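You operate a simulated robot arm through the tools that you are given. There is no shell and no other tool. Be economical: measure what you need, move in short steps, check, and stop when the job is done.

You run a simulated robot arm. Do the job below in one go: nothing can be reset, and whatever is moved stays where it is left.

Task
Shut the creased pouch from the lit panel in the held-goods box.
Fine: three white pouches lie on the panel; lamp on and its dial at 20 % before you pick; lamp off after; the other two stay.

The check looks at the end state, three seconds after you hand in, the way a careful person would. Anything else that was tipped, shoved, dropped, spilled or broken makes it a failure.

Robot
A 7-joint arm with a two-finger parallel gripper, hanging from a carriage that runs on a gantry, over the field with the corners [1.99, -0.553], [1.99, 0.727], [-0.31, 0.726], [-0.31, -0.554] (x, y) and turns from -146 to 542 degrees about z. Base frame: it is fixed where the carriage stands at the start and does not move with it; the origin is on the floor, on the carriage's upright axis, x ahead of it, y to its left, z up; the surface under the hand at the start is at about z = 0.86. Lengths are in m, angles in degrees, forces in N, time in s.
With the tool pointing down near the work surface it reaches from about 0.28 to 0.7 m from the robot's upright axis, wherever it stands. Its first joint turns from -143.0 to 143.0 degrees. Places, roughly: green lamp button [0.5, -0.1, 0.9]; grey lamp dial [0.5, -0.2, 0.9]; inside of the held-goods box [0.3, 0.2, 0.9]; yellow box lid [0.3, 0.2, 1]. Payload 1.57 kg.
Tool frame: the origin (TCP) lies between the finger pads and is the grasp point; the fingertips stand 0.03 m ahead of it; z points along the fingers, y is the line along which they close. The gripper opens to 0.11 m. The fingers are 0.024 m wide and 0.012 m thick; the gripper's body (0.048 by 0.112 m) begins 0.078 m behind the TCP.
Orientation is that of the tool frame in the base frame, as [roll, pitch, yaw] about the fixed x, y, z axes, in that order (R = Rz(yaw) Ry(pitch) Rx(roll)). With the fingers straight down and closing along the base's y, the tool's x points along the base's -x, its y along +y and its z along -z.

Tools
- The arm moves only by the tool send_rows. Its arguments are lists of equal length, an entry for each row: "claw": the gripper command, from -1 (fully open) to 1 (shut), values between in proportion; "delta_pos": the shift along the tool's x, y, z in units of 25 mm (1.0 is 25 mm), a list of three; "delta_rot": the turn, a rotation vector about the tool's x, y, z in units of 4 degrees (1.0 is 4 degrees), a list of three. In form: {"claw": [claw, ...], "delta_pos": [[x, y, z], ...], "delta_rot": [[ax, ay, az], ...]}. A call has 1 to 10 rows; each row shifts and turns the commanded pose from where the row before left it, along the tool's axes as they then stand. A call with a number of a shift or a turn outside -1 to 1 is refused whole. A row lasts 0.2 s, in which the tool goes at most 0.05 m and 8.6 degrees; a call with a longer step from one row to the next is refused whole, and so is a gripper value outside its range. Where a pose cannot be reached the arm comes as near as it can. A force on the tool above 70 N (or 10 N above the force at the start of the call, whichever is more), or a blocked arm, ends the call early, and 0.2 s more pass. The fingers move at their own pace (about 0.045 m/s each) and stop on an object; they squeeze with about 30 N. The grip force told is the motor's: it shows also when the fingers shut on nothing. Time passes only in rows, and 0.2 s behind the last, so rows that do not move let the fingers close. The reply holds the time, the measured pose of the TCP, the force on the tool along the base axes, the opening and the grip force, in the units named above and with some noise, with the torque about the TCP (base axes, N m) and any sound that the robot's microphone picked up.
- Cameras (640 x 400 px; columns grow to the right, rows downward): "scene" is now at [0.2711, 0.0232, 1.8343]; the picture's right is [0.45, -0.89, 0.00], its down [-0.83, -0.42, -0.36] and it looks along [0.32, 0.16, -0.93] (base axes); focal length 280 px, centre (320, 200). "wrist" rides on the gripper at [0.07, 0.016, -0.141] in the tool frame; the picture's right is [-0.23, 0.97, 0.00], its down [-0.85, -0.20, -0.48] and it looks along [-0.47, -0.11, 0.88] (tool axes); focal length 222 px, centre (320, 200). There is no depth. A picture from a camera that has moved, and an enlarged one, comes with that camera's place and axes in the base frame and with its lens.
- camera(camera): a new picture of that camera. It takes no simulated time.
- raise_lower(by): slides the trunk up (or, below 0, down) by that many m; the arm and the scene camera ride with it, the base frame stays. It gives what a move gives, with no picture.
- base_move(legs): drives the robot by 1 to 6 legs, each [ahead, left, turn to the left] in m, m and degrees, along the robot's own axes; the way and the turn of a leg run together, so that a leg with both is an arc; at most 1.5 m and 180 degrees a leg. The arm and the cameras ride along, it lands a little off, and it stops where it bumps. It keeps to its track: a leg is cut to what the track allows. It gives what a move gives.
- head_to(pan, tilt): turns the head with the scene camera to pan (to the left, within 155 degrees either way) and tilt (down, from -29 to 69), counted from straight ahead of the robot. It gives what a move gives.
- close_up(camera, box): a new picture of the part [left, top, right, bottom] of that camera's present view, enlarged. It takes no simulated time.
- hand_in(): hands the job in; it is judged then, once.

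Go step by step. Nothing tells you exact positions but the pictures and the camera data: compare them with the known pose of the tool, close in by small moves and look again before you grip or let go. The budget is 120 turns and 78 pictures, counting those below and the enlarged ones. Unless the task says otherwise, let go and move clear before handing in, and close with one line.

The tools are called after ">>>" as a command line: name --argument value ..., lists and objects as JSON in quotes. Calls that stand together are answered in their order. send_rows: Moves the arm, as the interface text tells. Its arguments: {"type":"object","properties":{"claw":{"type":"array"},"delta_pos":{"type":"array"},"delta_rot":{"type":"array"}},"required":["claw","delta_pos","delta_rot"]} The other tools are called the same way: raise_lower (by) slides the trunk up or down; base_move (legs) drives the base; head_to (pan, tilt) turns the head that bears the scene camera; camera (camera) takes a picture; close_up (camera, box) takes an enlarged picture of a part of a camera's view; hand_in () hands the job in.

At the start:

```text
clock: 0.0
position: [0.4829, -0.153, 1.0011]
orientation: [-180.0, -0.1, 179.9]
contact_force: [-0.3, -1.1, 0.0]
wrist_torque: [0.02, 0.03, 0.01]
width: 0.1102
gripper_force: 0.2
trunk travel left (down, up): [-0.525, 0.07]
robot x, y, heading: [-0.0008, 0.0039, 0.1]
head pan, tilt: [27.0, 68.8]
```

scene: 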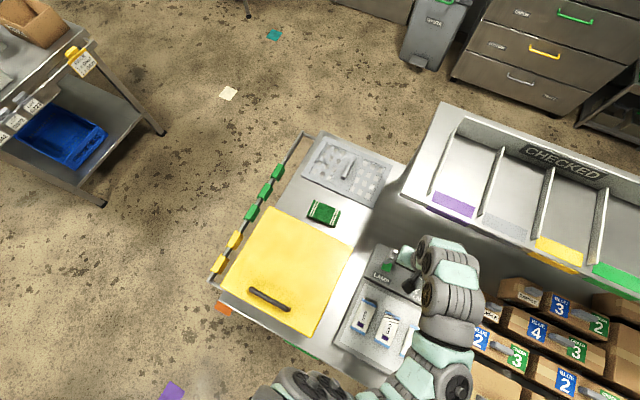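
wrist: 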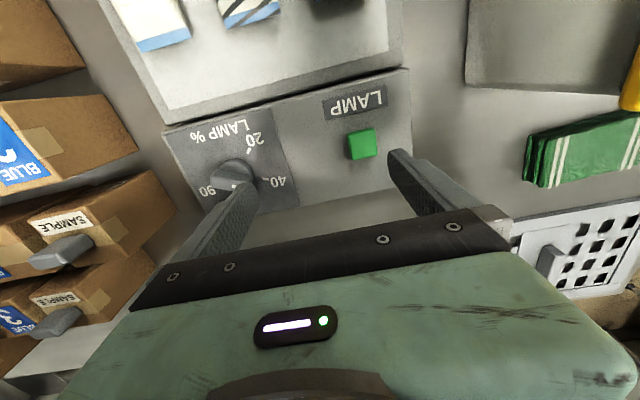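

I see the panel with pouches near the robot, the lamp box with green button and dial, and a yellow box lid with a handle. I'll look closer at the dial and the pouches first.

>>> close_up --camera "wrist" --box '[100, 0, 420, 200]'

>>> close_up --camera "scene" --box '[200, 200, 440, 350]'

```text
2.00 times, centred on (260, 100) of wrist
camera zoom: at [0.4129, -0.1372, 1.1421], right [0.23, 0.97, 0.0], down [0.85, -0.2, 0.48], along [0.47, -0.11, -0.88], focal length 444 px, centre (440, 400)
```

zoom: 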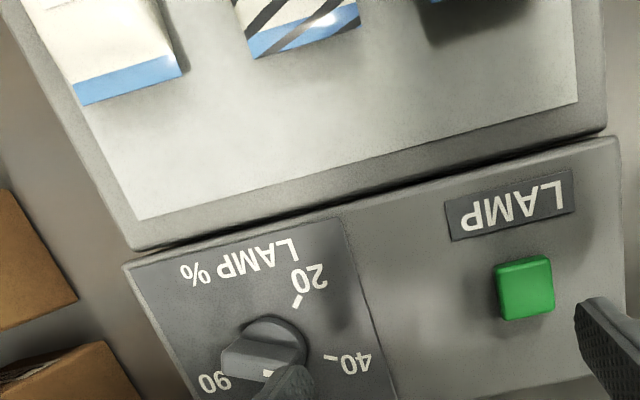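

```text
2.67 times, centred on (320, 275) of scene
camera zoom: at [0.2711, 0.0232, 1.8343], right [0.45, -0.89, 0.0], down [-0.83, -0.42, -0.36], along [0.32, 0.16, -0.93], focal length 746 px, centre (320, 0)
```

zoom: 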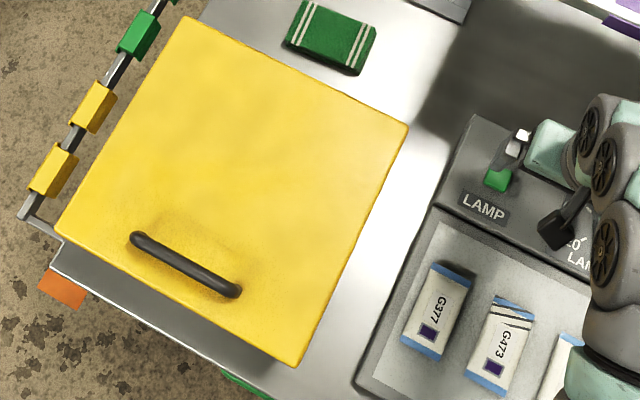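

The lamp is off, it seems, and the dial is partly hidden by a finger. I'll shut the gripper and go above the green button (about x 0.482, y -0.110), then look.

>>> send_rows --claw '[1, 1, 1, 1, 1, 1, 1]' --delta_pos '[[0, 0.86, 0], [0, 0.86, 0], [0, 0, 0], [0, 0, 0], [0, 0, 0], [0, 0, 0], [0, 0, 0]]' --delta_rot '[[0, 0, 0], [0, 0, 0], [0, 0, 0], [0, 0, 0], [0, 0, 0], [0, 0, 0], [0, 0, 0]]'

>>> camera --camera "wrist"

>>> camera --camera "scene"

```text
clock: 1.6
position: [0.4831, -0.111, 1.0005]
orientation: [-180.0, 0.0, 180.0]
contact_force: [-0.3, 0.0, 0.4]
wrist_torque: [0.0, -0.02, 0.01]
width: 0.0
gripper_force: 17.7
trunk travel left (down, up): [-0.525, 0.07]
robot x, y, heading: [0.0, -0.0005, -0.1]
head pan, tilt: [27.0, 68.8]
```

```text
73 pictures are left
camera wrist: at [0.4131, -0.0937, 1.1418], right [0.23, 0.97, 0.0], down [0.85, -0.2, 0.48], along [0.47, -0.11, -0.88], focal length 222 px, centre (320, 200)
```

wrist: 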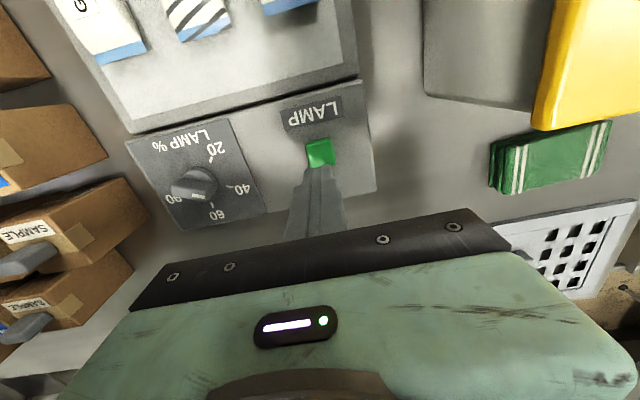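

```text
72 pictures are left
camera scene: at [0.2711, 0.0232, 1.8343], right [0.45, -0.89, 0.0], down [-0.83, -0.42, -0.36], along [0.32, 0.16, -0.93], focal length 280 px, centre (320, 200)
```

scene: 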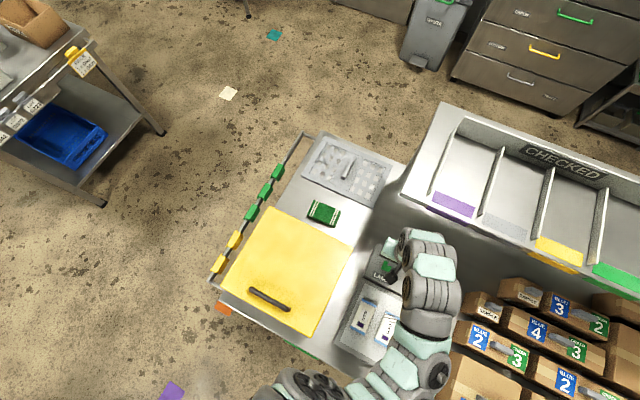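

Fingertips are right above the button. Descending in small steps.

>>> send_rows --claw '[1, 1, 1]' --delta_pos '[[0, 0, 0.6], [0, 0, 0.6], [0, 0, 0]]' --delta_rot '[[0, 0, 0], [0, 0, 0], [0, 0, 0]]'

>>> camera --camera "wrist"

```text
clock: 2.4
position: [0.4827, -0.1104, 0.97]
orientation: [180.0, 0.0, -180.0]
contact_force: [0.6, -0.1, 0.2]
wrist_torque: [-0.01, 0.03, 0.0]
width: 0.0001
gripper_force: 21.3
trunk travel left (down, up): [-0.525, 0.07]
robot x, y, heading: [0.0004, -0.0029, 0.2]
head pan, tilt: [27.0, 68.8]
```

```text
71 pictures are left
camera wrist: at [0.4132, -0.0939, 1.1115], right [0.23, 0.97, 0.0], down [0.85, -0.2, 0.48], along [0.47, -0.11, -0.88], focal length 222 px, centre (320, 200)
```

wrist: 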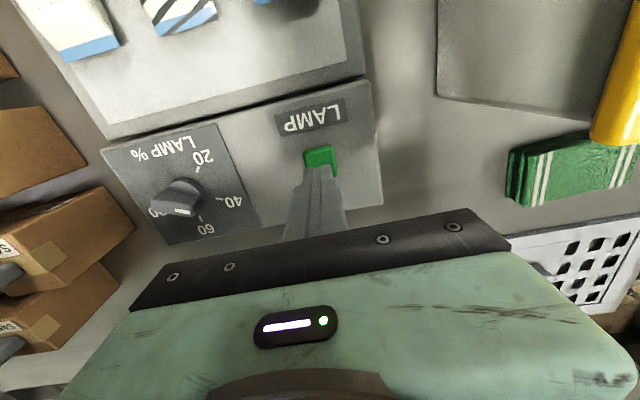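

>>> send_rows --claw '[1, 1, 1, 1, 1]' --delta_pos '[[0, 0, 0.2], [0, 0, 0.2], [0, 0, 0.2], [0, 0, 0.2], [0, 0, 0]]' --delta_rot '[[0, 0, 0], [0, 0, 0], [0, 0, 0], [0, 0, 0], [0, 0, 0]]'

>>> close_up --camera "wrist" --box '[100, 0, 420, 200]'

```text
clock: 3.6
position: [0.4822, -0.1112, 0.9495]
orientation: [-180.0, -0.1, -180.0]
contact_force: [-0.6, -0.5, 0.8]
wrist_torque: [0.0, 0.06, -0.03]
width: 0.0001
gripper_force: 21.2
trunk travel left (down, up): [-0.525, 0.07]
robot x, y, heading: [0.0007, 0.0013, 0.0]
head pan, tilt: [27.0, 68.8]
```

```text
2.00 times, centred on (260, 100) of wrist
camera zoom: at [0.4127, -0.0944, 1.0913], right [0.23, 0.97, 0.0], down [0.85, -0.2, 0.48], along [0.47, -0.11, -0.88], focal length 444 px, centre (440, 400)
```

zoom: 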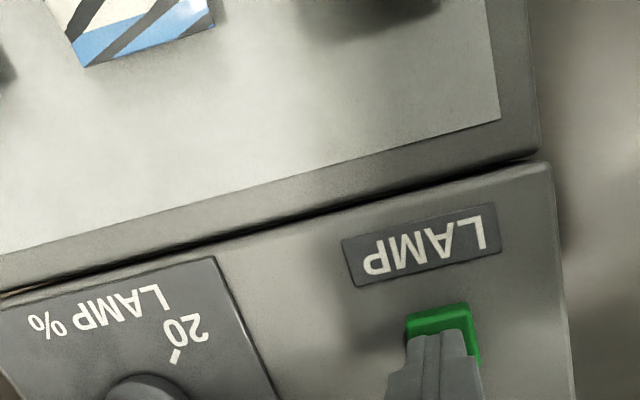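

>>> send_rows --claw '[1, 1, 1, 1, 1]' --delta_pos '[[0, 0, 0.12], [0, 0, 0.12], [0, 0, 0.12], [0, 0, 0.12], [0, 0, 0]]' --delta_rot '[[0, 0, 0], [0, 0, 0], [0, 0, 0], [0, 0, 0], [0, 0, 0]]'

>>> camera --camera "wrist"

```text
clock: 4.8
position: [0.4833, -0.1108, 0.9392]
orientation: [180.0, 0.0, 179.9]
contact_force: [-14.7, 2.3, 42.1]
wrist_torque: [0.08, 0.5, 0.04]
width: 0.0002
gripper_force: 20.8
trunk travel left (down, up): [-0.525, 0.07]
robot x, y, heading: [0.0033, 0.0029, -0.0]
head pan, tilt: [27.0, 68.8]
heard: click
```

```text
69 pictures are left
camera wrist: at [0.4129, -0.0945, 1.081], right [0.23, 0.97, 0.0], down [0.85, -0.2, 0.48], along [0.47, -0.11, -0.88], focal length 222 px, centre (320, 200)
```

wrist: 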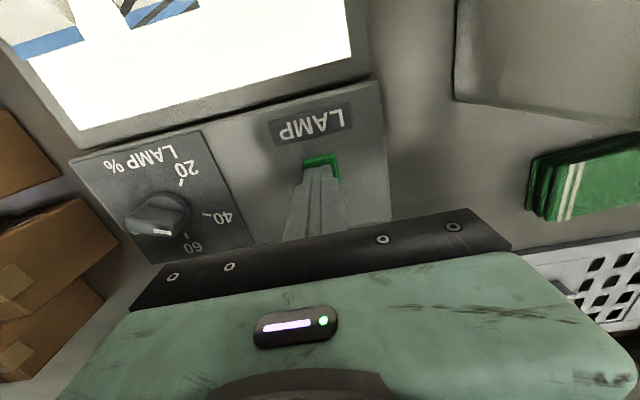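

Lamp is lit. I'll back up and look at the dial.

>>> send_rows --claw '[1, 1, 1, 1, 1]' --delta_pos '[[0, 0, -0.8], [0, 0, -1], [0, -0.6, -1], [0, -0.6, 0], [0, 0, 0]]' --delta_rot '[[0, 0, 0], [0, 0, 0], [0, 0, 0], [0, 0, 0], [0, 0, 0]]'

>>> close_up --camera "wrist" --box '[140, 80, 332, 200]'

>>> camera --camera "wrist"

```text
clock: 6.0
position: [0.4813, -0.1405, 1.009]
orientation: [179.9, 0.0, 179.9]
contact_force: [0.8, 0.5, -0.5]
wrist_torque: [0.01, 0.0, 0.0]
width: 0.0002
gripper_force: 21.5
trunk travel left (down, up): [-0.525, 0.07]
robot x, y, heading: [0.0018, 0.0008, 0.1]
head pan, tilt: [27.0, 68.8]
```

```text
3.33 times, centred on (236, 140) of wrist
camera zoom: at [0.413, -0.1241, 1.1507], right [0.23, 0.97, 0.0], down [0.85, -0.2, 0.48], along [0.47, -0.11, -0.88], focal length 740 px, centre (600, 400)
```

zoom: 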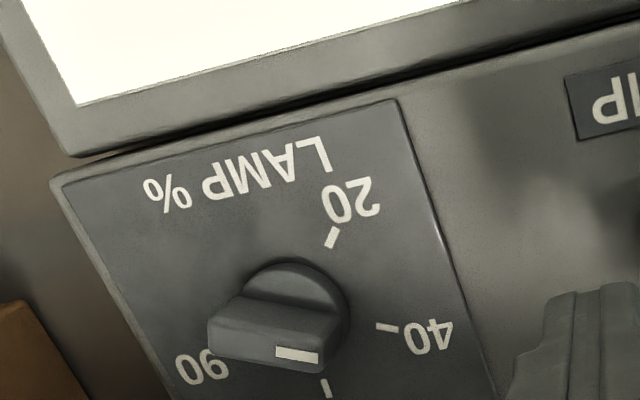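

```text
67 pictures are left
camera wrist: at [0.413, -0.1241, 1.1507], right [0.23, 0.97, 0.0], down [0.85, -0.2, 0.48], along [0.47, -0.11, -0.88], focal length 222 px, centre (320, 200)
```

wrist: 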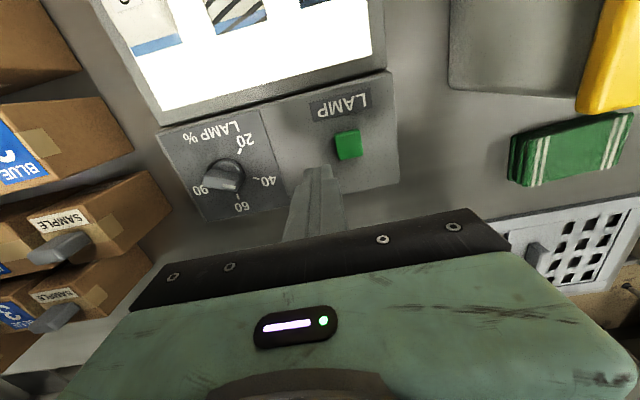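

The dial is centred at about (0.486, -0.2535), with its bar pointer at 40 and its top near z 0.935. I'll go above it and turn the gripper so the fingers straddle the bar.

>>> send_rows --claw '[0.1, 0.1, 0.1, 0.1, 0.1, 0.1, 0.1, 0.1, 0.1, 0.1]' --delta_pos '[[-0.2, -0.9, 0], [0, -0.9, 0], [0, -0.9, 0], [0, -0.9, 0], [0, -0.9, 0], [0, 0, 0], [0, 0, 0], [0, 0, 0], [0, 0, 0], [0, 0, 0]]' --delta_rot '[[0, 0, 0], [0, 0, 0], [0, 0, 0], [0, 0, 0], [0, 0, 0], [0, 0, 1], [0, 0, 1], [0, 0, 1], [0, 0, 1], [0, 0, 1]]'

>>> send_rows --claw '[0.1, 0.1, 0.1, 0.1, 0.1, 0.1, 0.1, 0.1, 0.1, 0.1]' --delta_pos '[[0, 0, 0], [0, 0, 0], [0, 0, 0], [0, 0, 0], [0, 0, 0], [0, 0, 0], [0, 0, 0], [0, 0, 0], [0, 0, 0], [0, 0, 0]]' --delta_rot '[[0, 0, 1], [0, 0, 1], [0, 0, 1], [0, 0, 1], [0, 0, 1], [0, 0, 1], [0, 0, 1], [0, 0, 1], [0, 0, 1], [0, 0, 1]]'

>>> send_rows --claw '[0.1, 0.1, 0.1, 0.1, 0.1, 0.1, 0.1, 0.1, 0.1, 0.1]' --delta_pos '[[0, 0, 0], [0, 0, 0], [0, 0, 0], [0, 0, 0], [0, 0, 0], [0, 0, 0], [0, 0, 0], [0, 0, 0], [0, 0, 0], [0, 0, 0]]' --delta_rot '[[0, 0, 1], [0, 0, 1], [0, 0, 1], [0, 0, 1], [0, 0, 1], [0, 0, 1], [0, 0, 1], [0, 0, 1], [0, 0, 1], [0, 0, 1]]'

>>> camera --camera "wrist"

```text
clock: 8.2
position: [0.4878, -0.2529, 1.0085]
orientation: [180.0, -0.1, 159.9]
contact_force: [-0.7, 0.0, 0.2]
wrist_torque: [0.0, 0.0, 0.0]
width: 0.0496
gripper_force: 0.1
trunk travel left (down, up): [-0.525, 0.07]
robot x, y, heading: [-0.0013, -0.0017, -0.2]
head pan, tilt: [27.0, 68.8]
```

```text
clock: 10.4
position: [0.487, -0.2537, 1.0086]
orientation: [179.9, 0.0, 119.8]
contact_force: [0.4, 0.7, -0.2]
wrist_torque: [0.0, -0.01, 0.0]
width: 0.0497
gripper_force: 0.0
trunk travel left (down, up): [-0.525, 0.07]
robot x, y, heading: [-0.0016, -0.0009, 0.1]
head pan, tilt: [27.0, 68.8]
```

```text
clock: 12.6
position: [0.4865, -0.2542, 1.0083]
orientation: [-180.0, 0.0, 79.9]
contact_force: [-0.2, -0.2, 0.1]
wrist_torque: [0.01, 0.0, 0.0]
width: 0.0494
gripper_force: 0.1
trunk travel left (down, up): [-0.525, 0.07]
robot x, y, heading: [0.0029, -0.0035, -0.1]
head pan, tilt: [27.0, 68.8]
```

```text
66 pictures are left
camera wrist: at [0.5156, -0.1877, 1.1497], right [0.92, -0.39, 0.0], down [-0.35, -0.81, 0.48], along [-0.19, -0.44, -0.88], focal length 222 px, centre (320, 200)
```

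wrist: 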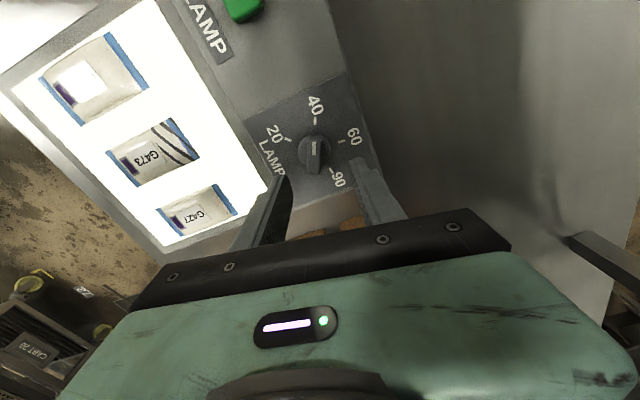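

>>> close_up --camera "wrist" --box '[252, 90, 380, 170]'

>>> close_up --camera "wrist" --box '[0, 0, 256, 240]'

```text
5.00 times, centred on (316, 130) of wrist
camera zoom: at [0.5156, -0.1877, 1.1497], right [0.92, -0.39, 0.0], down [-0.35, -0.81, 0.48], along [-0.19, -0.44, -0.88], focal length 1111 px, centre (340, 550)
```

zoom: 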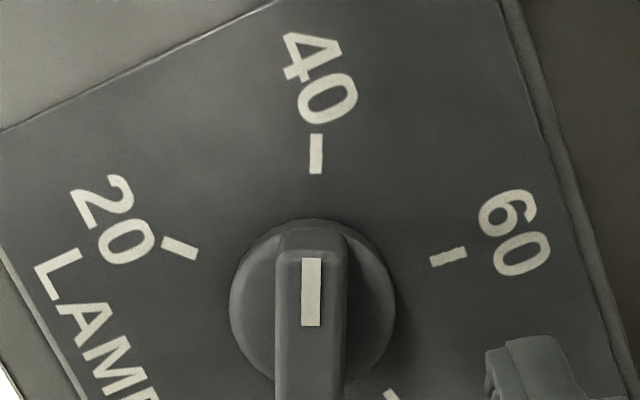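

```text
1.67 times, centred on (128, 120) of wrist
camera zoom: at [0.5156, -0.1877, 1.1497], right [0.92, -0.39, 0.0], down [-0.35, -0.81, 0.48], along [-0.19, -0.44, -0.88], focal length 370 px, centre (640, 333)
```

zoom: 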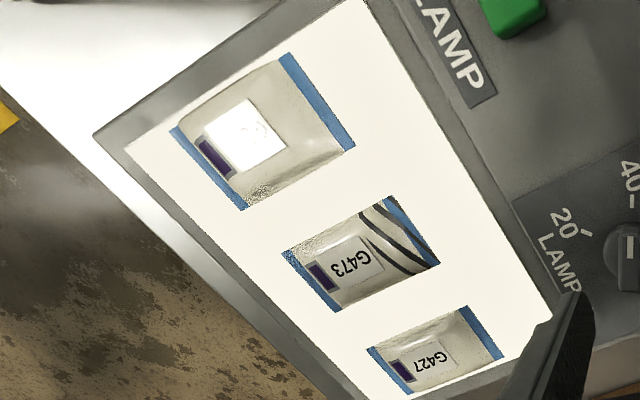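

The dial stands exactly at 40. I'll finish the gripper alignment and go down around the bar.

>>> send_rows --claw '[0.1, 0.1, 0.1, 0.1, 0.1, 0.1, 0.1, 0.1]' --delta_pos '[[0.055, -0.15, 0], [0, 0, 0], [0, 0, 0], [0, 0, 0], [0, 0, 0.8], [0, 0, 0.8], [0, 0, 0.8], [0, 0, 0]]' --delta_rot '[[0, 0, 0], [0, 0, 1], [0, 0, 1], [0, 0, 1], [0, 0, 0.75], [0, 0, 0], [0, 0, 0], [0, 0, 0]]'

>>> camera --camera "wrist"

```text
clock: 14.4
position: [0.4842, -0.2502, 0.9497]
orientation: [-180.0, 0.0, 65.0]
contact_force: [0.1, 0.2, 0.4]
wrist_torque: [-0.01, -0.01, 0.02]
width: 0.0495
gripper_force: 0.0
trunk travel left (down, up): [-0.525, 0.07]
robot x, y, heading: [-0.0011, -0.0003, -0.1]
head pan, tilt: [27.0, 68.8]
```

```text
63 pictures are left
camera wrist: at [0.5279, -0.1944, 1.0908], right [0.79, -0.62, 0.0], down [-0.54, -0.69, 0.48], along [-0.3, -0.38, -0.88], focal length 222 px, centre (320, 200)
```

wrist: 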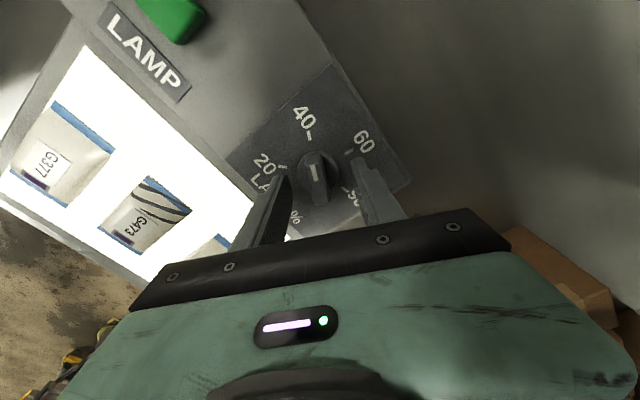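

>>> send_rows --claw '[0.6, 1, 1, 1, 1]' --delta_pos '[[0, 0, 0], [0, 0, 0], [0, 0, 0], [0, 0, 0], [0, 0, 0]]' --delta_rot '[[0, 0, 0], [0, 0, 0], [0, 0, 0], [0, 0, 0], [0, 0, 0]]'

>>> close_up --camera "wrist" --box '[200, 80, 440, 230]'

```text
clock: 15.6
position: [0.4821, -0.2501, 0.9486]
orientation: [-179.9, 0.0, 65.0]
contact_force: [-12.1, 5.8, 19.9]
wrist_torque: [0.18, 0.13, 0.03]
width: 0.0137
gripper_force: 30.3
trunk travel left (down, up): [-0.525, 0.07]
robot x, y, heading: [0.0014, -0.0004, 0.0]
head pan, tilt: [27.0, 68.8]
```

```text
2.67 times, centred on (320, 155) of wrist
camera zoom: at [0.527, -0.1938, 1.0909], right [0.79, -0.62, 0.0], down [-0.54, -0.69, 0.48], along [-0.3, -0.38, -0.88], focal length 592 px, centre (320, 320)
```

zoom: 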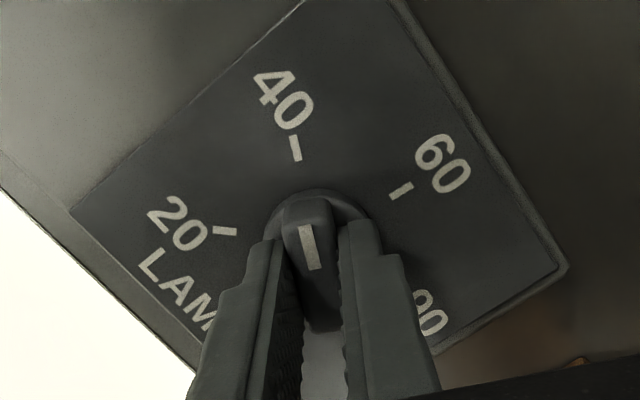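

Gripped. Turning counter-clockwise towards 20.

>>> send_rows --claw '[1, 1, 1, 1, 1, 1, 1, 1, 1, 1]' --delta_pos '[[0.0, -0.05, -0.04], [0, 0, 0], [0, 0, 0], [0, 0, 0], [0, 0, 0], [0, 0, 0], [0, 0, 0], [0, 0, 0], [0, 0, 0], [0, 0, 0]]' --delta_rot '[[0, 0, 0], [0, 0, -1], [0, 0, -1], [0, 0, -1], [0, 0, -1], [0, 0, -1], [0, 0, -1], [0, 0, -1], [0, 0, -1], [0, 0, 0]]'

>>> close_up --camera "wrist" --box '[200, 80, 440, 230]'

```text
clock: 17.8
position: [0.4834, -0.2505, 0.9492]
orientation: [-179.9, 0.0, 97.0]
contact_force: [0.4, 0.0, -1.9]
wrist_torque: [0.57, 0.15, -0.02]
width: 0.0138
gripper_force: 30.4
trunk travel left (down, up): [-0.525, 0.07]
robot x, y, heading: [0.0004, -0.0018, 0.0]
head pan, tilt: [27.0, 68.8]
```

```text
2.67 times, centred on (320, 155) of wrist
camera zoom: at [0.4909, -0.1789, 1.0909], right [0.99, -0.11, 0.0], down [-0.09, -0.87, 0.48], along [-0.05, -0.48, -0.88], focal length 592 px, centre (320, 320)
```

zoom: 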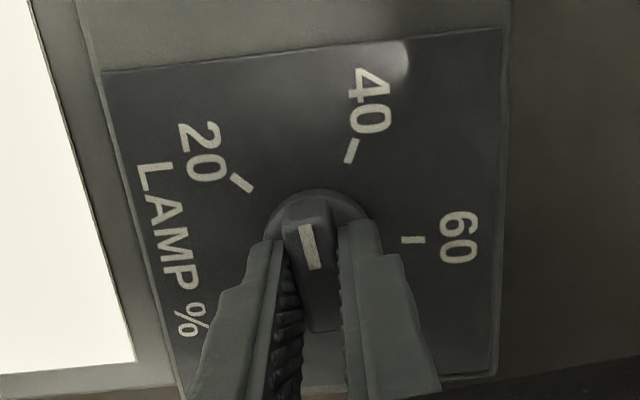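

>>> send_rows --claw '[1, 1, 1, 1, 1, 1, 1, 1, 1, 1]' --delta_pos '[[0, 0, 0], [0, 0, 0], [0, 0, 0], [0, 0, 0], [0, 0, 0], [0, 0, 0], [0, 0, 0], [0, 0, 0], [0, 0, 0], [0, 0, 0]]' --delta_rot '[[0, 0, -1], [0, 0, -1], [0, 0, -1], [0, 0, -1], [0, 0, -1], [0, 0, -1], [0, 0, -1], [0, 0, -1], [0, 0, -1], [0, 0, 0]]'

>>> close_up --camera "wrist" --box '[200, 80, 440, 230]'

```text
clock: 20.0
position: [0.4839, -0.25, 0.9487]
orientation: [179.9, 0.0, 133.1]
contact_force: [8.7, 0.7, -12.4]
wrist_torque: [-0.04, 0.04, 0.04]
width: 0.0138
gripper_force: 30.0
trunk travel left (down, up): [-0.525, 0.07]
robot x, y, heading: [0.0007, 0.0001, 0.2]
head pan, tilt: [27.0, 68.8]
```

```text
2.67 times, centred on (320, 155) of wrist
camera zoom: at [0.4483, -0.1878, 1.0909], right [0.87, 0.5, 0.0], down [0.44, -0.76, 0.48], along [0.24, -0.41, -0.88], focal length 592 px, centre (320, 320)
```

zoom: 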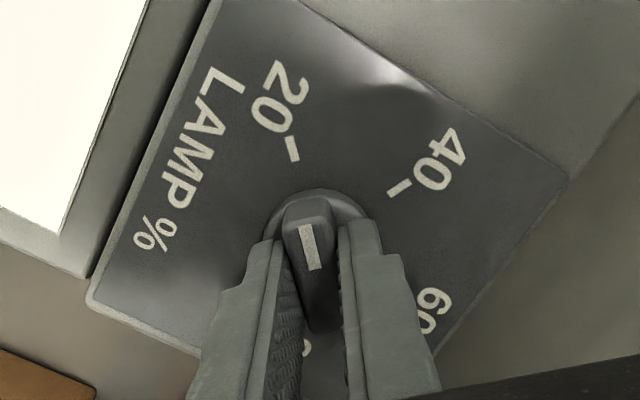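

Nearly on 20; a 2° touch more, then release and rise.

>>> send_rows --claw '[1, 1, 0.1, 0.1, 0.1, 0.1, 0.1, 0.1]' --delta_pos '[[0, 0, 0], [0, 0, 0], [0, 0, 0], [0, 0, 0], [0, 0, 0], [0, 0, -0.8], [0, 0, -0.8], [0, 0, -0.8]]' --delta_rot '[[0, 0, -0.5], [0, 0, 0], [0, 0, 0], [0, 0, 0], [0, 0, 0], [0, 0, 0], [0, 0, 0], [0, 0, 0]]'

>>> close_up --camera "wrist" --box '[200, 60, 440, 210]'

>>> camera --camera "wrist"

```text
clock: 21.8
position: [0.483, -0.2521, 1.0103]
orientation: [180.0, 0.0, 135.0]
contact_force: [-0.2, 0.6, 0.3]
wrist_torque: [-0.02, 0.0, 0.01]
width: 0.0495
gripper_force: 0.1
trunk travel left (down, up): [-0.525, 0.07]
robot x, y, heading: [0.0008, -0.0006, -0.0]
head pan, tilt: [27.0, 68.8]
```

```text
2.67 times, centred on (320, 135) of wrist
camera zoom: at [0.4453, -0.191, 1.1517], right [0.85, 0.53, 0.0], down [0.46, -0.75, 0.48], along [0.25, -0.41, -0.88], focal length 592 px, centre (320, 373)
```

zoom: 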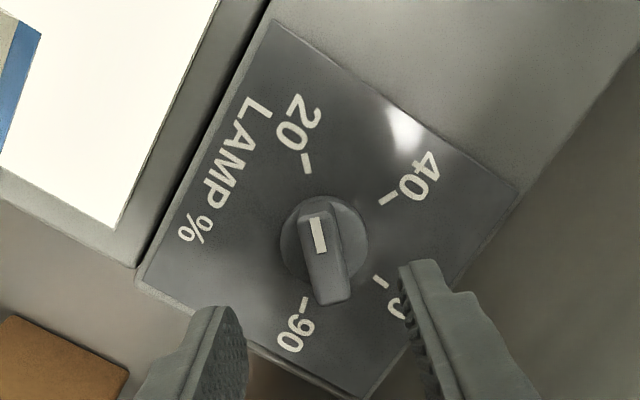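

```text
58 pictures are left
camera wrist: at [0.4453, -0.191, 1.1517], right [0.85, 0.53, 0.0], down [0.46, -0.75, 0.48], along [0.25, -0.41, -0.88], focal length 222 px, centre (320, 200)
```

wrist: 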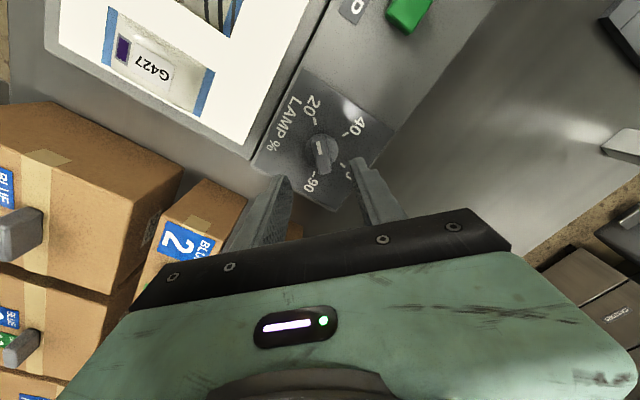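

The dial sits on 20 precisely. Next I'll rotate back and move over the panel to inspect the pouches.

>>> send_rows --claw '[-0.2, -0.2, -0.2, -0.2, -0.2, -0.2, -0.2, -0.2, -0.2, -0.2]' --delta_pos '[[0, 0, -0.8], [0, 0, -0.8], [0, 0, 0], [0, 0, 0], [0, 0, 0], [0, 0, 0], [0, 0, 0], [0, 0, 0], [0, 0, 0], [0, 0, 0]]' --delta_rot '[[0, 0, -1], [0, 0, -1], [0, 0, -1], [0, 0, -1], [0, 0, -1], [0, 0, -1], [0, 0, -1], [0, 0, -1], [0, 0, -1], [0, 0, -1]]'

>>> send_rows --claw '[-0.2, -0.2, -0.2, -0.2, -0.2, -0.2, -0.2, -0.2, -0.2, -0.2]' --delta_pos '[[0, 0, 0], [0, 0, 0], [0.8, 0.65, 0], [0.8, 0.65, 0], [0.8, 0.65, 0], [0.8, 0.65, 0], [0.8, 0.65, 0], [0.8, 0.65, 0], [0.8, 0.65, 0], [0.5, 0.35, 0]]' --delta_rot '[[0, 0, -1], [0, 0, -0.25], [0, 0, 0], [0, 0, 0], [0, 0, 0], [0, 0, 0], [0, 0, 0], [0, 0, 0], [0, 0, 0], [0, 0, 0]]'

>>> camera --camera "wrist"

>>> camera --camera "scene"

```text
clock: 24.0
position: [0.4831, -0.251, 1.0493]
orientation: [-179.9, 0.0, 175.0]
contact_force: [-0.5, 0.7, 0.0]
wrist_torque: [0.01, -0.04, 0.01]
width: 0.0658
gripper_force: 0.0
trunk travel left (down, up): [-0.525, 0.07]
robot x, y, heading: [0.0006, -0.0016, -0.0]
head pan, tilt: [27.0, 68.8]
```

```text
clock: 26.2
position: [0.3621, -0.1486, 1.0323]
orientation: [180.0, 0.0, 179.9]
contact_force: [-0.7, 1.2, 0.1]
wrist_torque: [0.0, -0.02, 0.02]
width: 0.066
gripper_force: 0.1
out of reach, approached as far as the arm can: row 8, 9, 10
trunk travel left (down, up): [-0.525, 0.07]
robot x, y, heading: [-0.0022, 0.0005, -0.0]
head pan, tilt: [27.0, 68.8]
```

```text
57 pictures are left
camera wrist: at [0.292, -0.132, 1.1742], right [0.23, 0.97, 0.0], down [0.86, -0.2, 0.48], along [0.47, -0.11, -0.88], focal length 222 px, centre (320, 200)
```

wrist: 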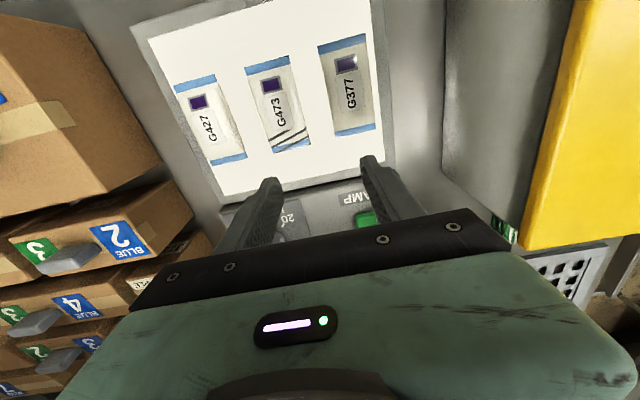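

```text
56 pictures are left
camera scene: at [0.2711, 0.0232, 1.8343], right [0.45, -0.89, 0.0], down [-0.83, -0.42, -0.36], along [0.32, 0.16, -0.93], focal length 280 px, centre (320, 200)
```

scene: 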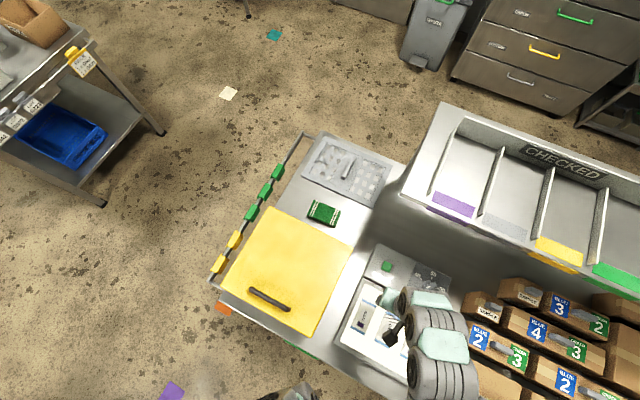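

>>> close_up --camera "wrist" --box '[150, 20, 310, 180]'

>>> close_up --camera "wrist" --box '[280, 20, 400, 150]'

```text
2.50 times, centred on (230, 100) of wrist
camera zoom: at [0.292, -0.132, 1.1742], right [0.23, 0.97, 0.0], down [0.86, -0.2, 0.48], along [0.47, -0.11, -0.88], focal length 555 px, centre (545, 450)
```

zoom: 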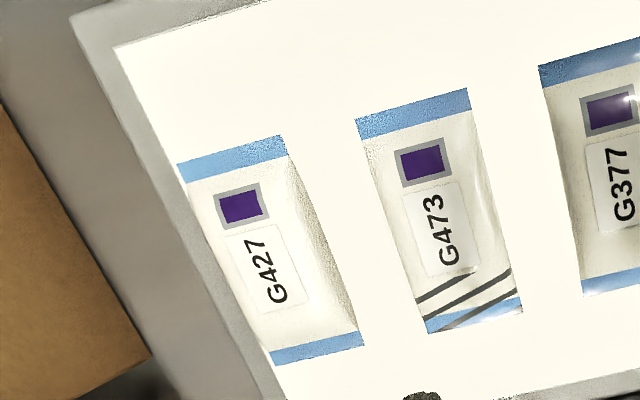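

```text
3.08 times, centred on (340, 85) of wrist
camera zoom: at [0.292, -0.132, 1.1742], right [0.23, 0.97, 0.0], down [0.86, -0.2, 0.48], along [0.47, -0.11, -0.88], focal length 684 px, centre (258, 554)
```

zoom: 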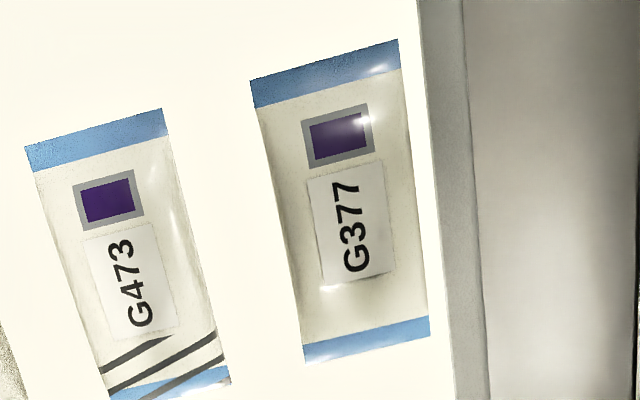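

G473 shows dark crease lines across its end seal, the other two look smooth; I'll confirm closer later. First the lid: I'll raise the hand and drive back and left to see the box from the near side.

>>> send_rows --claw '[-0.2, -0.2, -0.2, -0.2, -0.2]' --delta_pos '[[0, 0, -1], [0, 0, -1], [0, 0, -1], [0, 0, -1], [0, 0, -1]]' --delta_rot '[[0, 0, 0], [0, 0, 0], [0, 0, 0], [0, 0, 0], [0, 0, 0]]'

>>> base_move --legs '[[-0.3, 0, 0], [0, 0.25, 0]]'

>>> camera --camera "wrist"

>>> camera --camera "scene"

```text
clock: 27.4
position: [0.3884, -0.1617, 1.0938]
orientation: [179.9, -0.1, -179.9]
contact_force: [0.1, -0.5, 0.6]
wrist_torque: [0.01, 0.0, 0.02]
width: 0.066
gripper_force: 0.0
out of reach, approached as far as the arm can: row 1, 2, 3, 4, 5
trunk travel left (down, up): [-0.525, 0.07]
robot x, y, heading: [0.0027, -0.0013, -0.0]
head pan, tilt: [27.0, 68.8]
```

```text
clock: 30.9
position: [0.0803, 0.0961, 1.0933]
orientation: [179.8, -0.2, -179.9]
contact_force: [-1.0, 0.7, 0.0]
wrist_torque: [-0.03, 0.02, 0.02]
width: 0.0662
gripper_force: 0.2
trunk travel left (down, up): [-0.525, 0.07]
robot x, y, heading: [-0.3054, 0.252, 0.3]
head pan, tilt: [27.0, 68.8]
```

```text
53 pictures are left
camera wrist: at [0.0122, 0.1111, 1.2355], right [0.23, 0.97, 0.0], down [0.86, -0.2, 0.48], along [0.46, -0.11, -0.88], focal length 222 px, centre (320, 200)
```

wrist: 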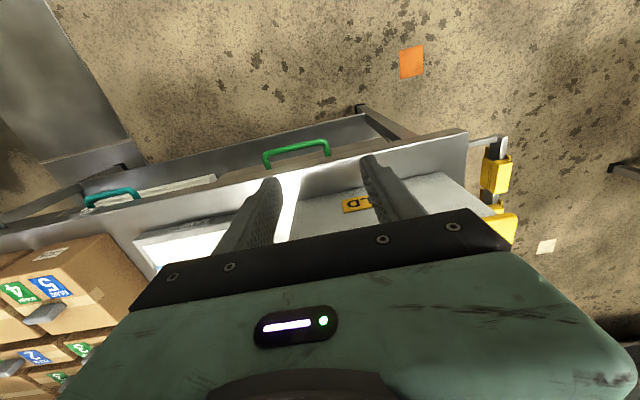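

```text
52 pictures are left
camera scene: at [-0.0358, 0.2811, 1.8343], right [0.46, -0.89, 0.0], down [-0.83, -0.43, -0.36], along [0.32, 0.17, -0.93], focal length 280 px, centre (320, 200)
```

scene: 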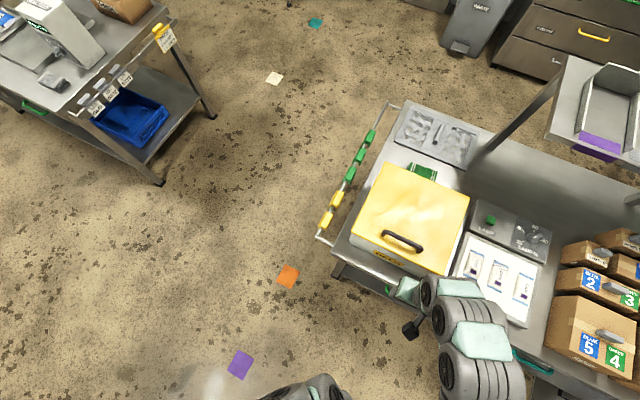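

>>> head_to --pan -5 --tilt 55

>>> close_up --camera "scene" --box '[220, 120, 420, 280]'

>>> camera --camera "scene"

```text
clock: 31.9
position: [0.0812, 0.0957, 1.0941]
orientation: [179.8, -0.2, -179.9]
contact_force: [-0.5, 0.0, -0.1]
wrist_torque: [0.02, 0.01, -0.03]
width: 0.0661
gripper_force: 0.0
trunk travel left (down, up): [-0.525, 0.07]
robot x, y, heading: [-0.3064, 0.2556, 0.2]
head pan, tilt: [-5.0, 55.0]
```

```text
2.50 times, centred on (320, 200) of scene
camera zoom: at [-0.0138, 0.2496, 1.8497], right [-0.08, -1.0, 0.0], down [-0.82, 0.07, -0.57], along [0.57, -0.05, -0.82], focal length 699 px, centre (320, 200)
```

zoom: 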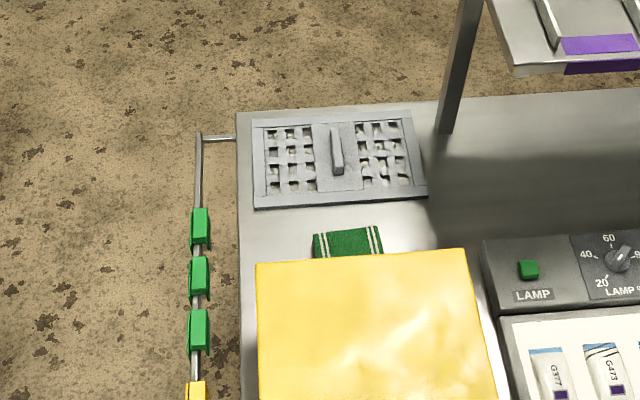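

```text
50 pictures are left
camera scene: at [-0.0138, 0.2496, 1.8497], right [-0.08, -1.0, 0.0], down [-0.82, 0.07, -0.57], along [0.57, -0.05, -0.82], focal length 280 px, centre (320, 200)
```

scene: 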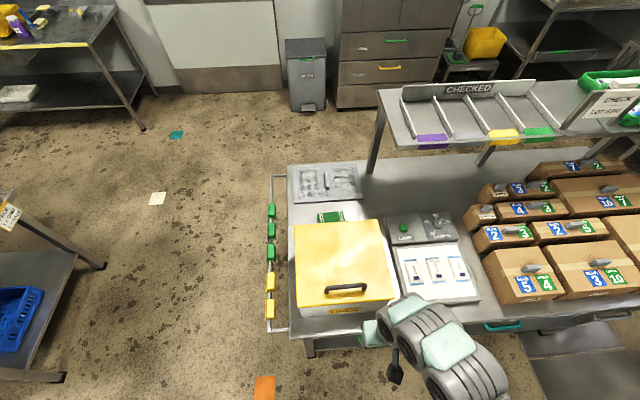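

>>> close_up --camera "scene" --box '[270, 200, 430, 340]'

```text
2.86 times, centred on (350, 270) of scene
camera zoom: at [-0.0138, 0.2496, 1.8497], right [-0.08, -1.0, 0.0], down [-0.82, 0.07, -0.57], along [0.57, -0.05, -0.82], focal length 799 px, centre (234, 0)
```

zoom: 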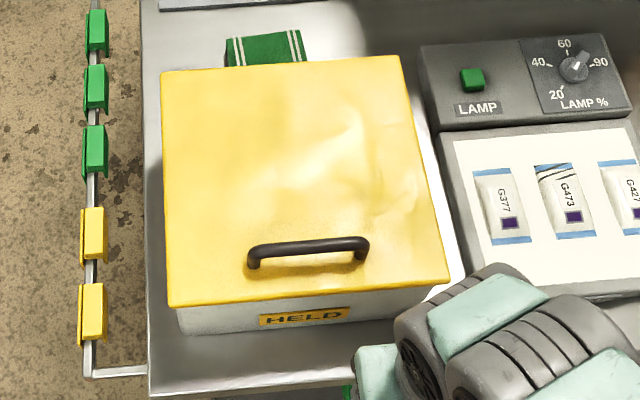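

The lid overhangs the box with its handle (z about 1.06, x 0.231, y 0.095–0.205) at the near edge, so it likely hinges at x≈0.47. I'll stand on the left side of the table (facing -y), where the handle's arc stays within reach; trunk up first.

>>> raise_lower --by 0.07

>>> base_move --legs '[[0, 0, -90]]'

>>> base_move --legs '[[-0.42, 0, 0], [0, 0.68, 0]]'

>>> camera --camera "wrist"

>>> camera --camera "scene"

```text
clock: 33.0
position: [0.0814, 0.0956, 1.163]
orientation: [179.8, -0.1, -179.8]
contact_force: [0.4, -0.8, -0.4]
wrist_torque: [0.01, 0.02, -0.02]
width: 0.0659
gripper_force: 0.1
trunk travel left (down, up): [-0.595, 0.0]
robot x, y, heading: [-0.3083, 0.2562, 0.0]
head pan, tilt: [-5.0, 55.0]
```

```text
clock: 37.2
position: [-0.4605, -0.1333, 1.1624]
orientation: [179.9, -0.2, 91.2]
contact_force: [-0.3, -0.3, -0.5]
wrist_torque: [-0.05, 0.02, -0.02]
width: 0.066
gripper_force: 0.1
trunk travel left (down, up): [-0.595, 0.0]
robot x, y, heading: [-0.3104, 0.2562, -88.6]
head pan, tilt: [-5.0, 55.0]
```

```text
clock: 43.1
position: [0.2246, 0.2997, 1.1629]
orientation: [179.8, -0.2, 91.4]
contact_force: [-0.1, 0.3, 0.4]
wrist_torque: [-0.02, 0.0, -0.02]
width: 0.066
gripper_force: 0.1
trunk travel left (down, up): [-0.595, 0.0]
robot x, y, heading: [0.3799, 0.6908, -88.3]
head pan, tilt: [-5.0, 55.0]
```

```text
48 pictures are left
camera wrist: at [0.238, 0.3683, 1.3055], right [0.98, -0.2, 0.0], down [-0.18, -0.86, 0.48], along [-0.09, -0.47, -0.88], focal length 222 px, centre (320, 200)
```

wrist: 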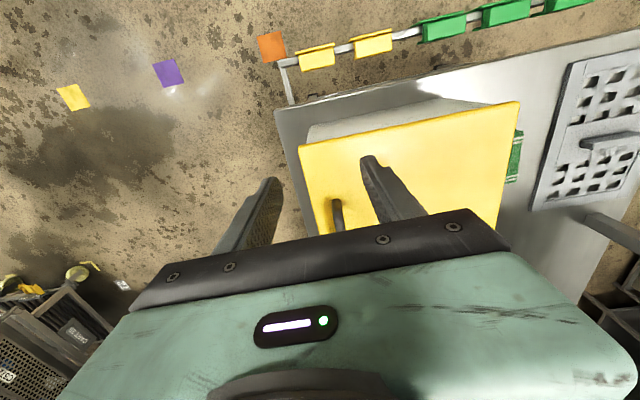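

```text
47 pictures are left
camera scene: at [0.3791, 0.3966, 1.9198], right [-1.0, 0.06, 0.0], down [0.05, 0.82, -0.57], along [-0.04, -0.57, -0.82], focal length 280 px, centre (320, 200)
```

scene: 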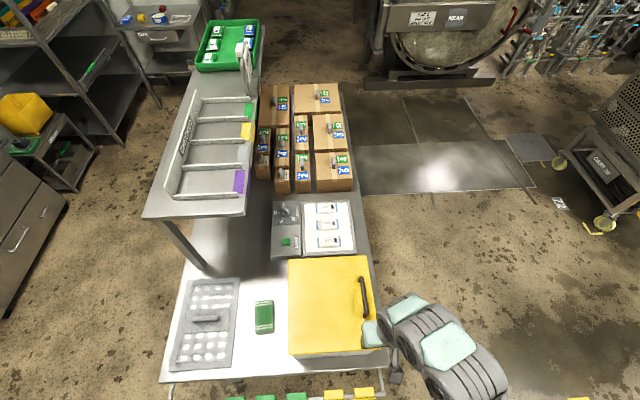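

>>> close_up --camera "scene" --box '[250, 230, 410, 370]'

>>> close_up --camera "wrist" --box '[280, 80, 540, 240]'

```text
2.86 times, centred on (330, 300) of scene
camera zoom: at [0.3791, 0.3966, 1.9198], right [-1.0, 0.06, 0.0], down [0.05, 0.82, -0.57], along [-0.04, -0.57, -0.82], focal length 799 px, centre (291, -86)
```

zoom: 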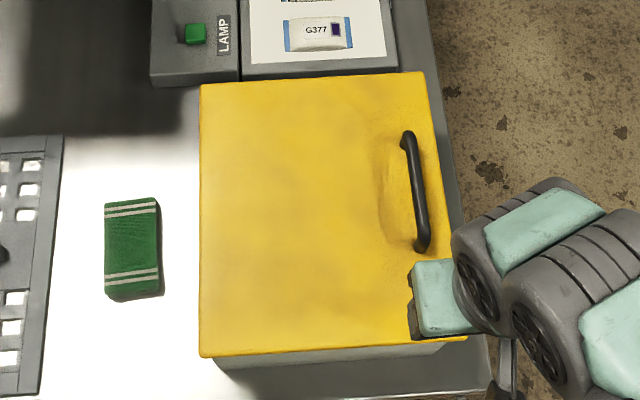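

```text
2.46 times, centred on (410, 160) of wrist
camera zoom: at [0.238, 0.3683, 1.3055], right [0.98, -0.2, 0.0], down [-0.18, -0.86, 0.48], along [-0.09, -0.47, -0.88], focal length 547 px, centre (98, 298)
```

zoom: 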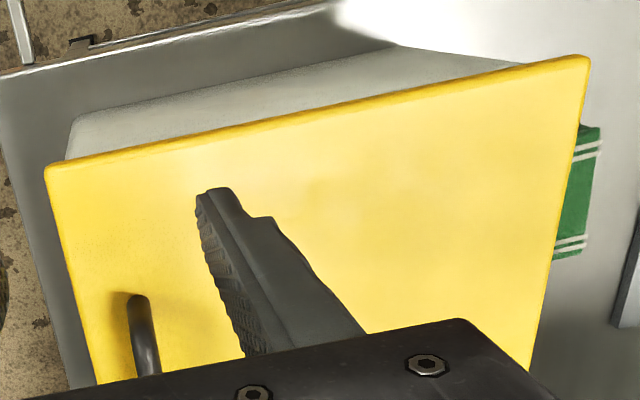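

>>> send_rows --claw '[0, 0, 0, 0, 0, 0, 0, 0]' --delta_pos '[[-0.8, 0, 0], [-0.8, 0, 0], [-0.8, 0, 0], [-0.8, 0, 0], [-0.8, 0, 0], [-0.8, 0, 0], [-0.8, 0, 0], [0, 0, 0]]' --delta_rot '[[0, 0, 0.35], [0, 0, 0], [0, 0, 0], [0, 0, 0], [0, 0, 0], [0, 0, 0], [0, 0, 0], [0, 0, 0]]'

>>> camera --camera "wrist"

>>> close_up --camera "scene" --box '[250, 230, 410, 370]'

```text
clock: 44.9
position: [0.2234, 0.1564, 1.1623]
orientation: [179.8, -0.2, 90.1]
contact_force: [-0.8, 0.3, 0.0]
wrist_torque: [-0.01, 0.01, 0.0]
width: 0.0548
gripper_force: 0.0
trunk travel left (down, up): [-0.595, 0.0]
robot x, y, heading: [0.3734, 0.6891, -88.3]
head pan, tilt: [-5.0, 55.0]
```

```text
44 pictures are left
camera wrist: at [0.2396, 0.227, 1.3048], right [0.97, -0.23, 0.0], down [-0.2, -0.86, 0.48], along [-0.11, -0.46, -0.88], focal length 222 px, centre (320, 200)
```

wrist: 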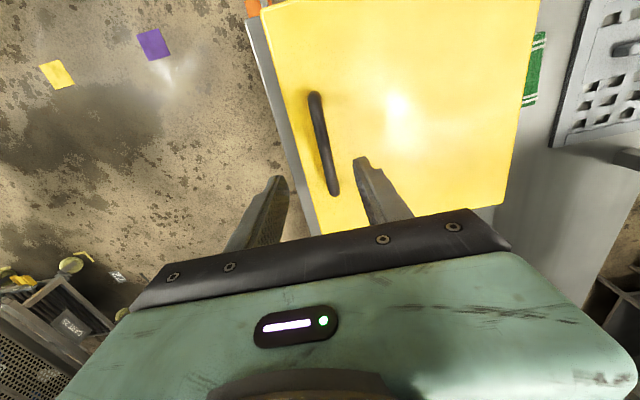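

```text
2.86 times, centred on (330, 300) of scene
camera zoom: at [0.3791, 0.3966, 1.9198], right [-1.0, 0.06, 0.0], down [0.05, 0.82, -0.57], along [-0.04, -0.57, -0.82], focal length 799 px, centre (291, -86)
```

zoom: 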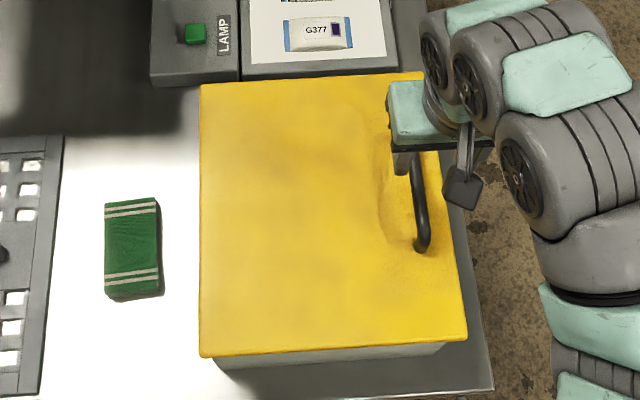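

>>> send_rows --claw '[0, 0, 0, 0, 0]' --delta_pos '[[0.1, 0.24, 0.8], [0, 0, 0.8], [0, 0, 0.8], [0, 0, 0.7], [0, 0, 0]]' --delta_rot '[[0, 0, 0], [0, 0, 0], [0, 0, 0], [0, 0, 0], [0, 0, 0]]'

>>> camera --camera "wrist"

```text
clock: 46.1
position: [0.2317, 0.1602, 1.0847]
orientation: [179.8, -0.2, 90.0]
contact_force: [-1.0, -0.3, -0.4]
wrist_torque: [-0.02, 0.03, 0.01]
width: 0.055
gripper_force: 0.1
trunk travel left (down, up): [-0.595, 0.0]
robot x, y, heading: [0.3758, 0.6937, -88.7]
head pan, tilt: [-5.0, 55.0]
```

```text
42 pictures are left
camera wrist: at [0.247, 0.2299, 1.2275], right [0.97, -0.23, 0.0], down [-0.2, -0.86, 0.48], along [-0.11, -0.46, -0.88], focal length 222 px, centre (320, 200)
```

wrist: 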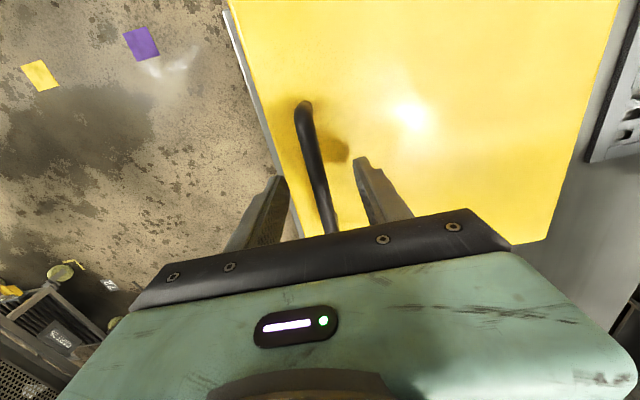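

>>> send_rows --claw '[0, 0, 0.6, 1, 1, 1]' --delta_pos '[[0, 0, 0.3], [0, 0, 0.25], [0, 0, 0], [0, 0, 0], [0, 0, 0], [0, 0, 0]]' --delta_rot '[[0, 0, 0], [0, 0, 0], [0, 0, 0], [0, 0, 0], [0, 0, 0], [0, 0, 0]]'

>>> camera --camera "wrist"

```text
clock: 47.5
position: [0.2303, 0.1605, 1.0719]
orientation: [179.9, -0.3, 90.0]
contact_force: [-3.2, -0.5, -1.6]
wrist_torque: [-0.04, 0.05, -0.02]
width: 0.0139
gripper_force: 25.8
trunk travel left (down, up): [-0.595, 0.0]
robot x, y, heading: [0.3727, 0.6918, -88.4]
head pan, tilt: [-5.0, 55.0]
```

```text
41 pictures are left
camera wrist: at [0.2461, 0.2298, 1.2139], right [0.97, -0.23, 0.0], down [-0.2, -0.86, 0.48], along [-0.11, -0.46, -0.88], focal length 222 px, centre (320, 200)
```

wrist: 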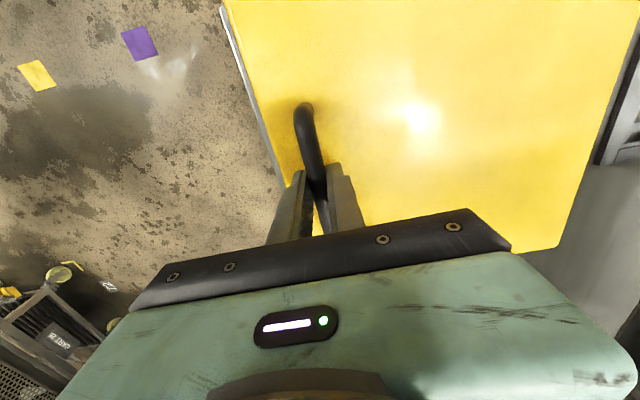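

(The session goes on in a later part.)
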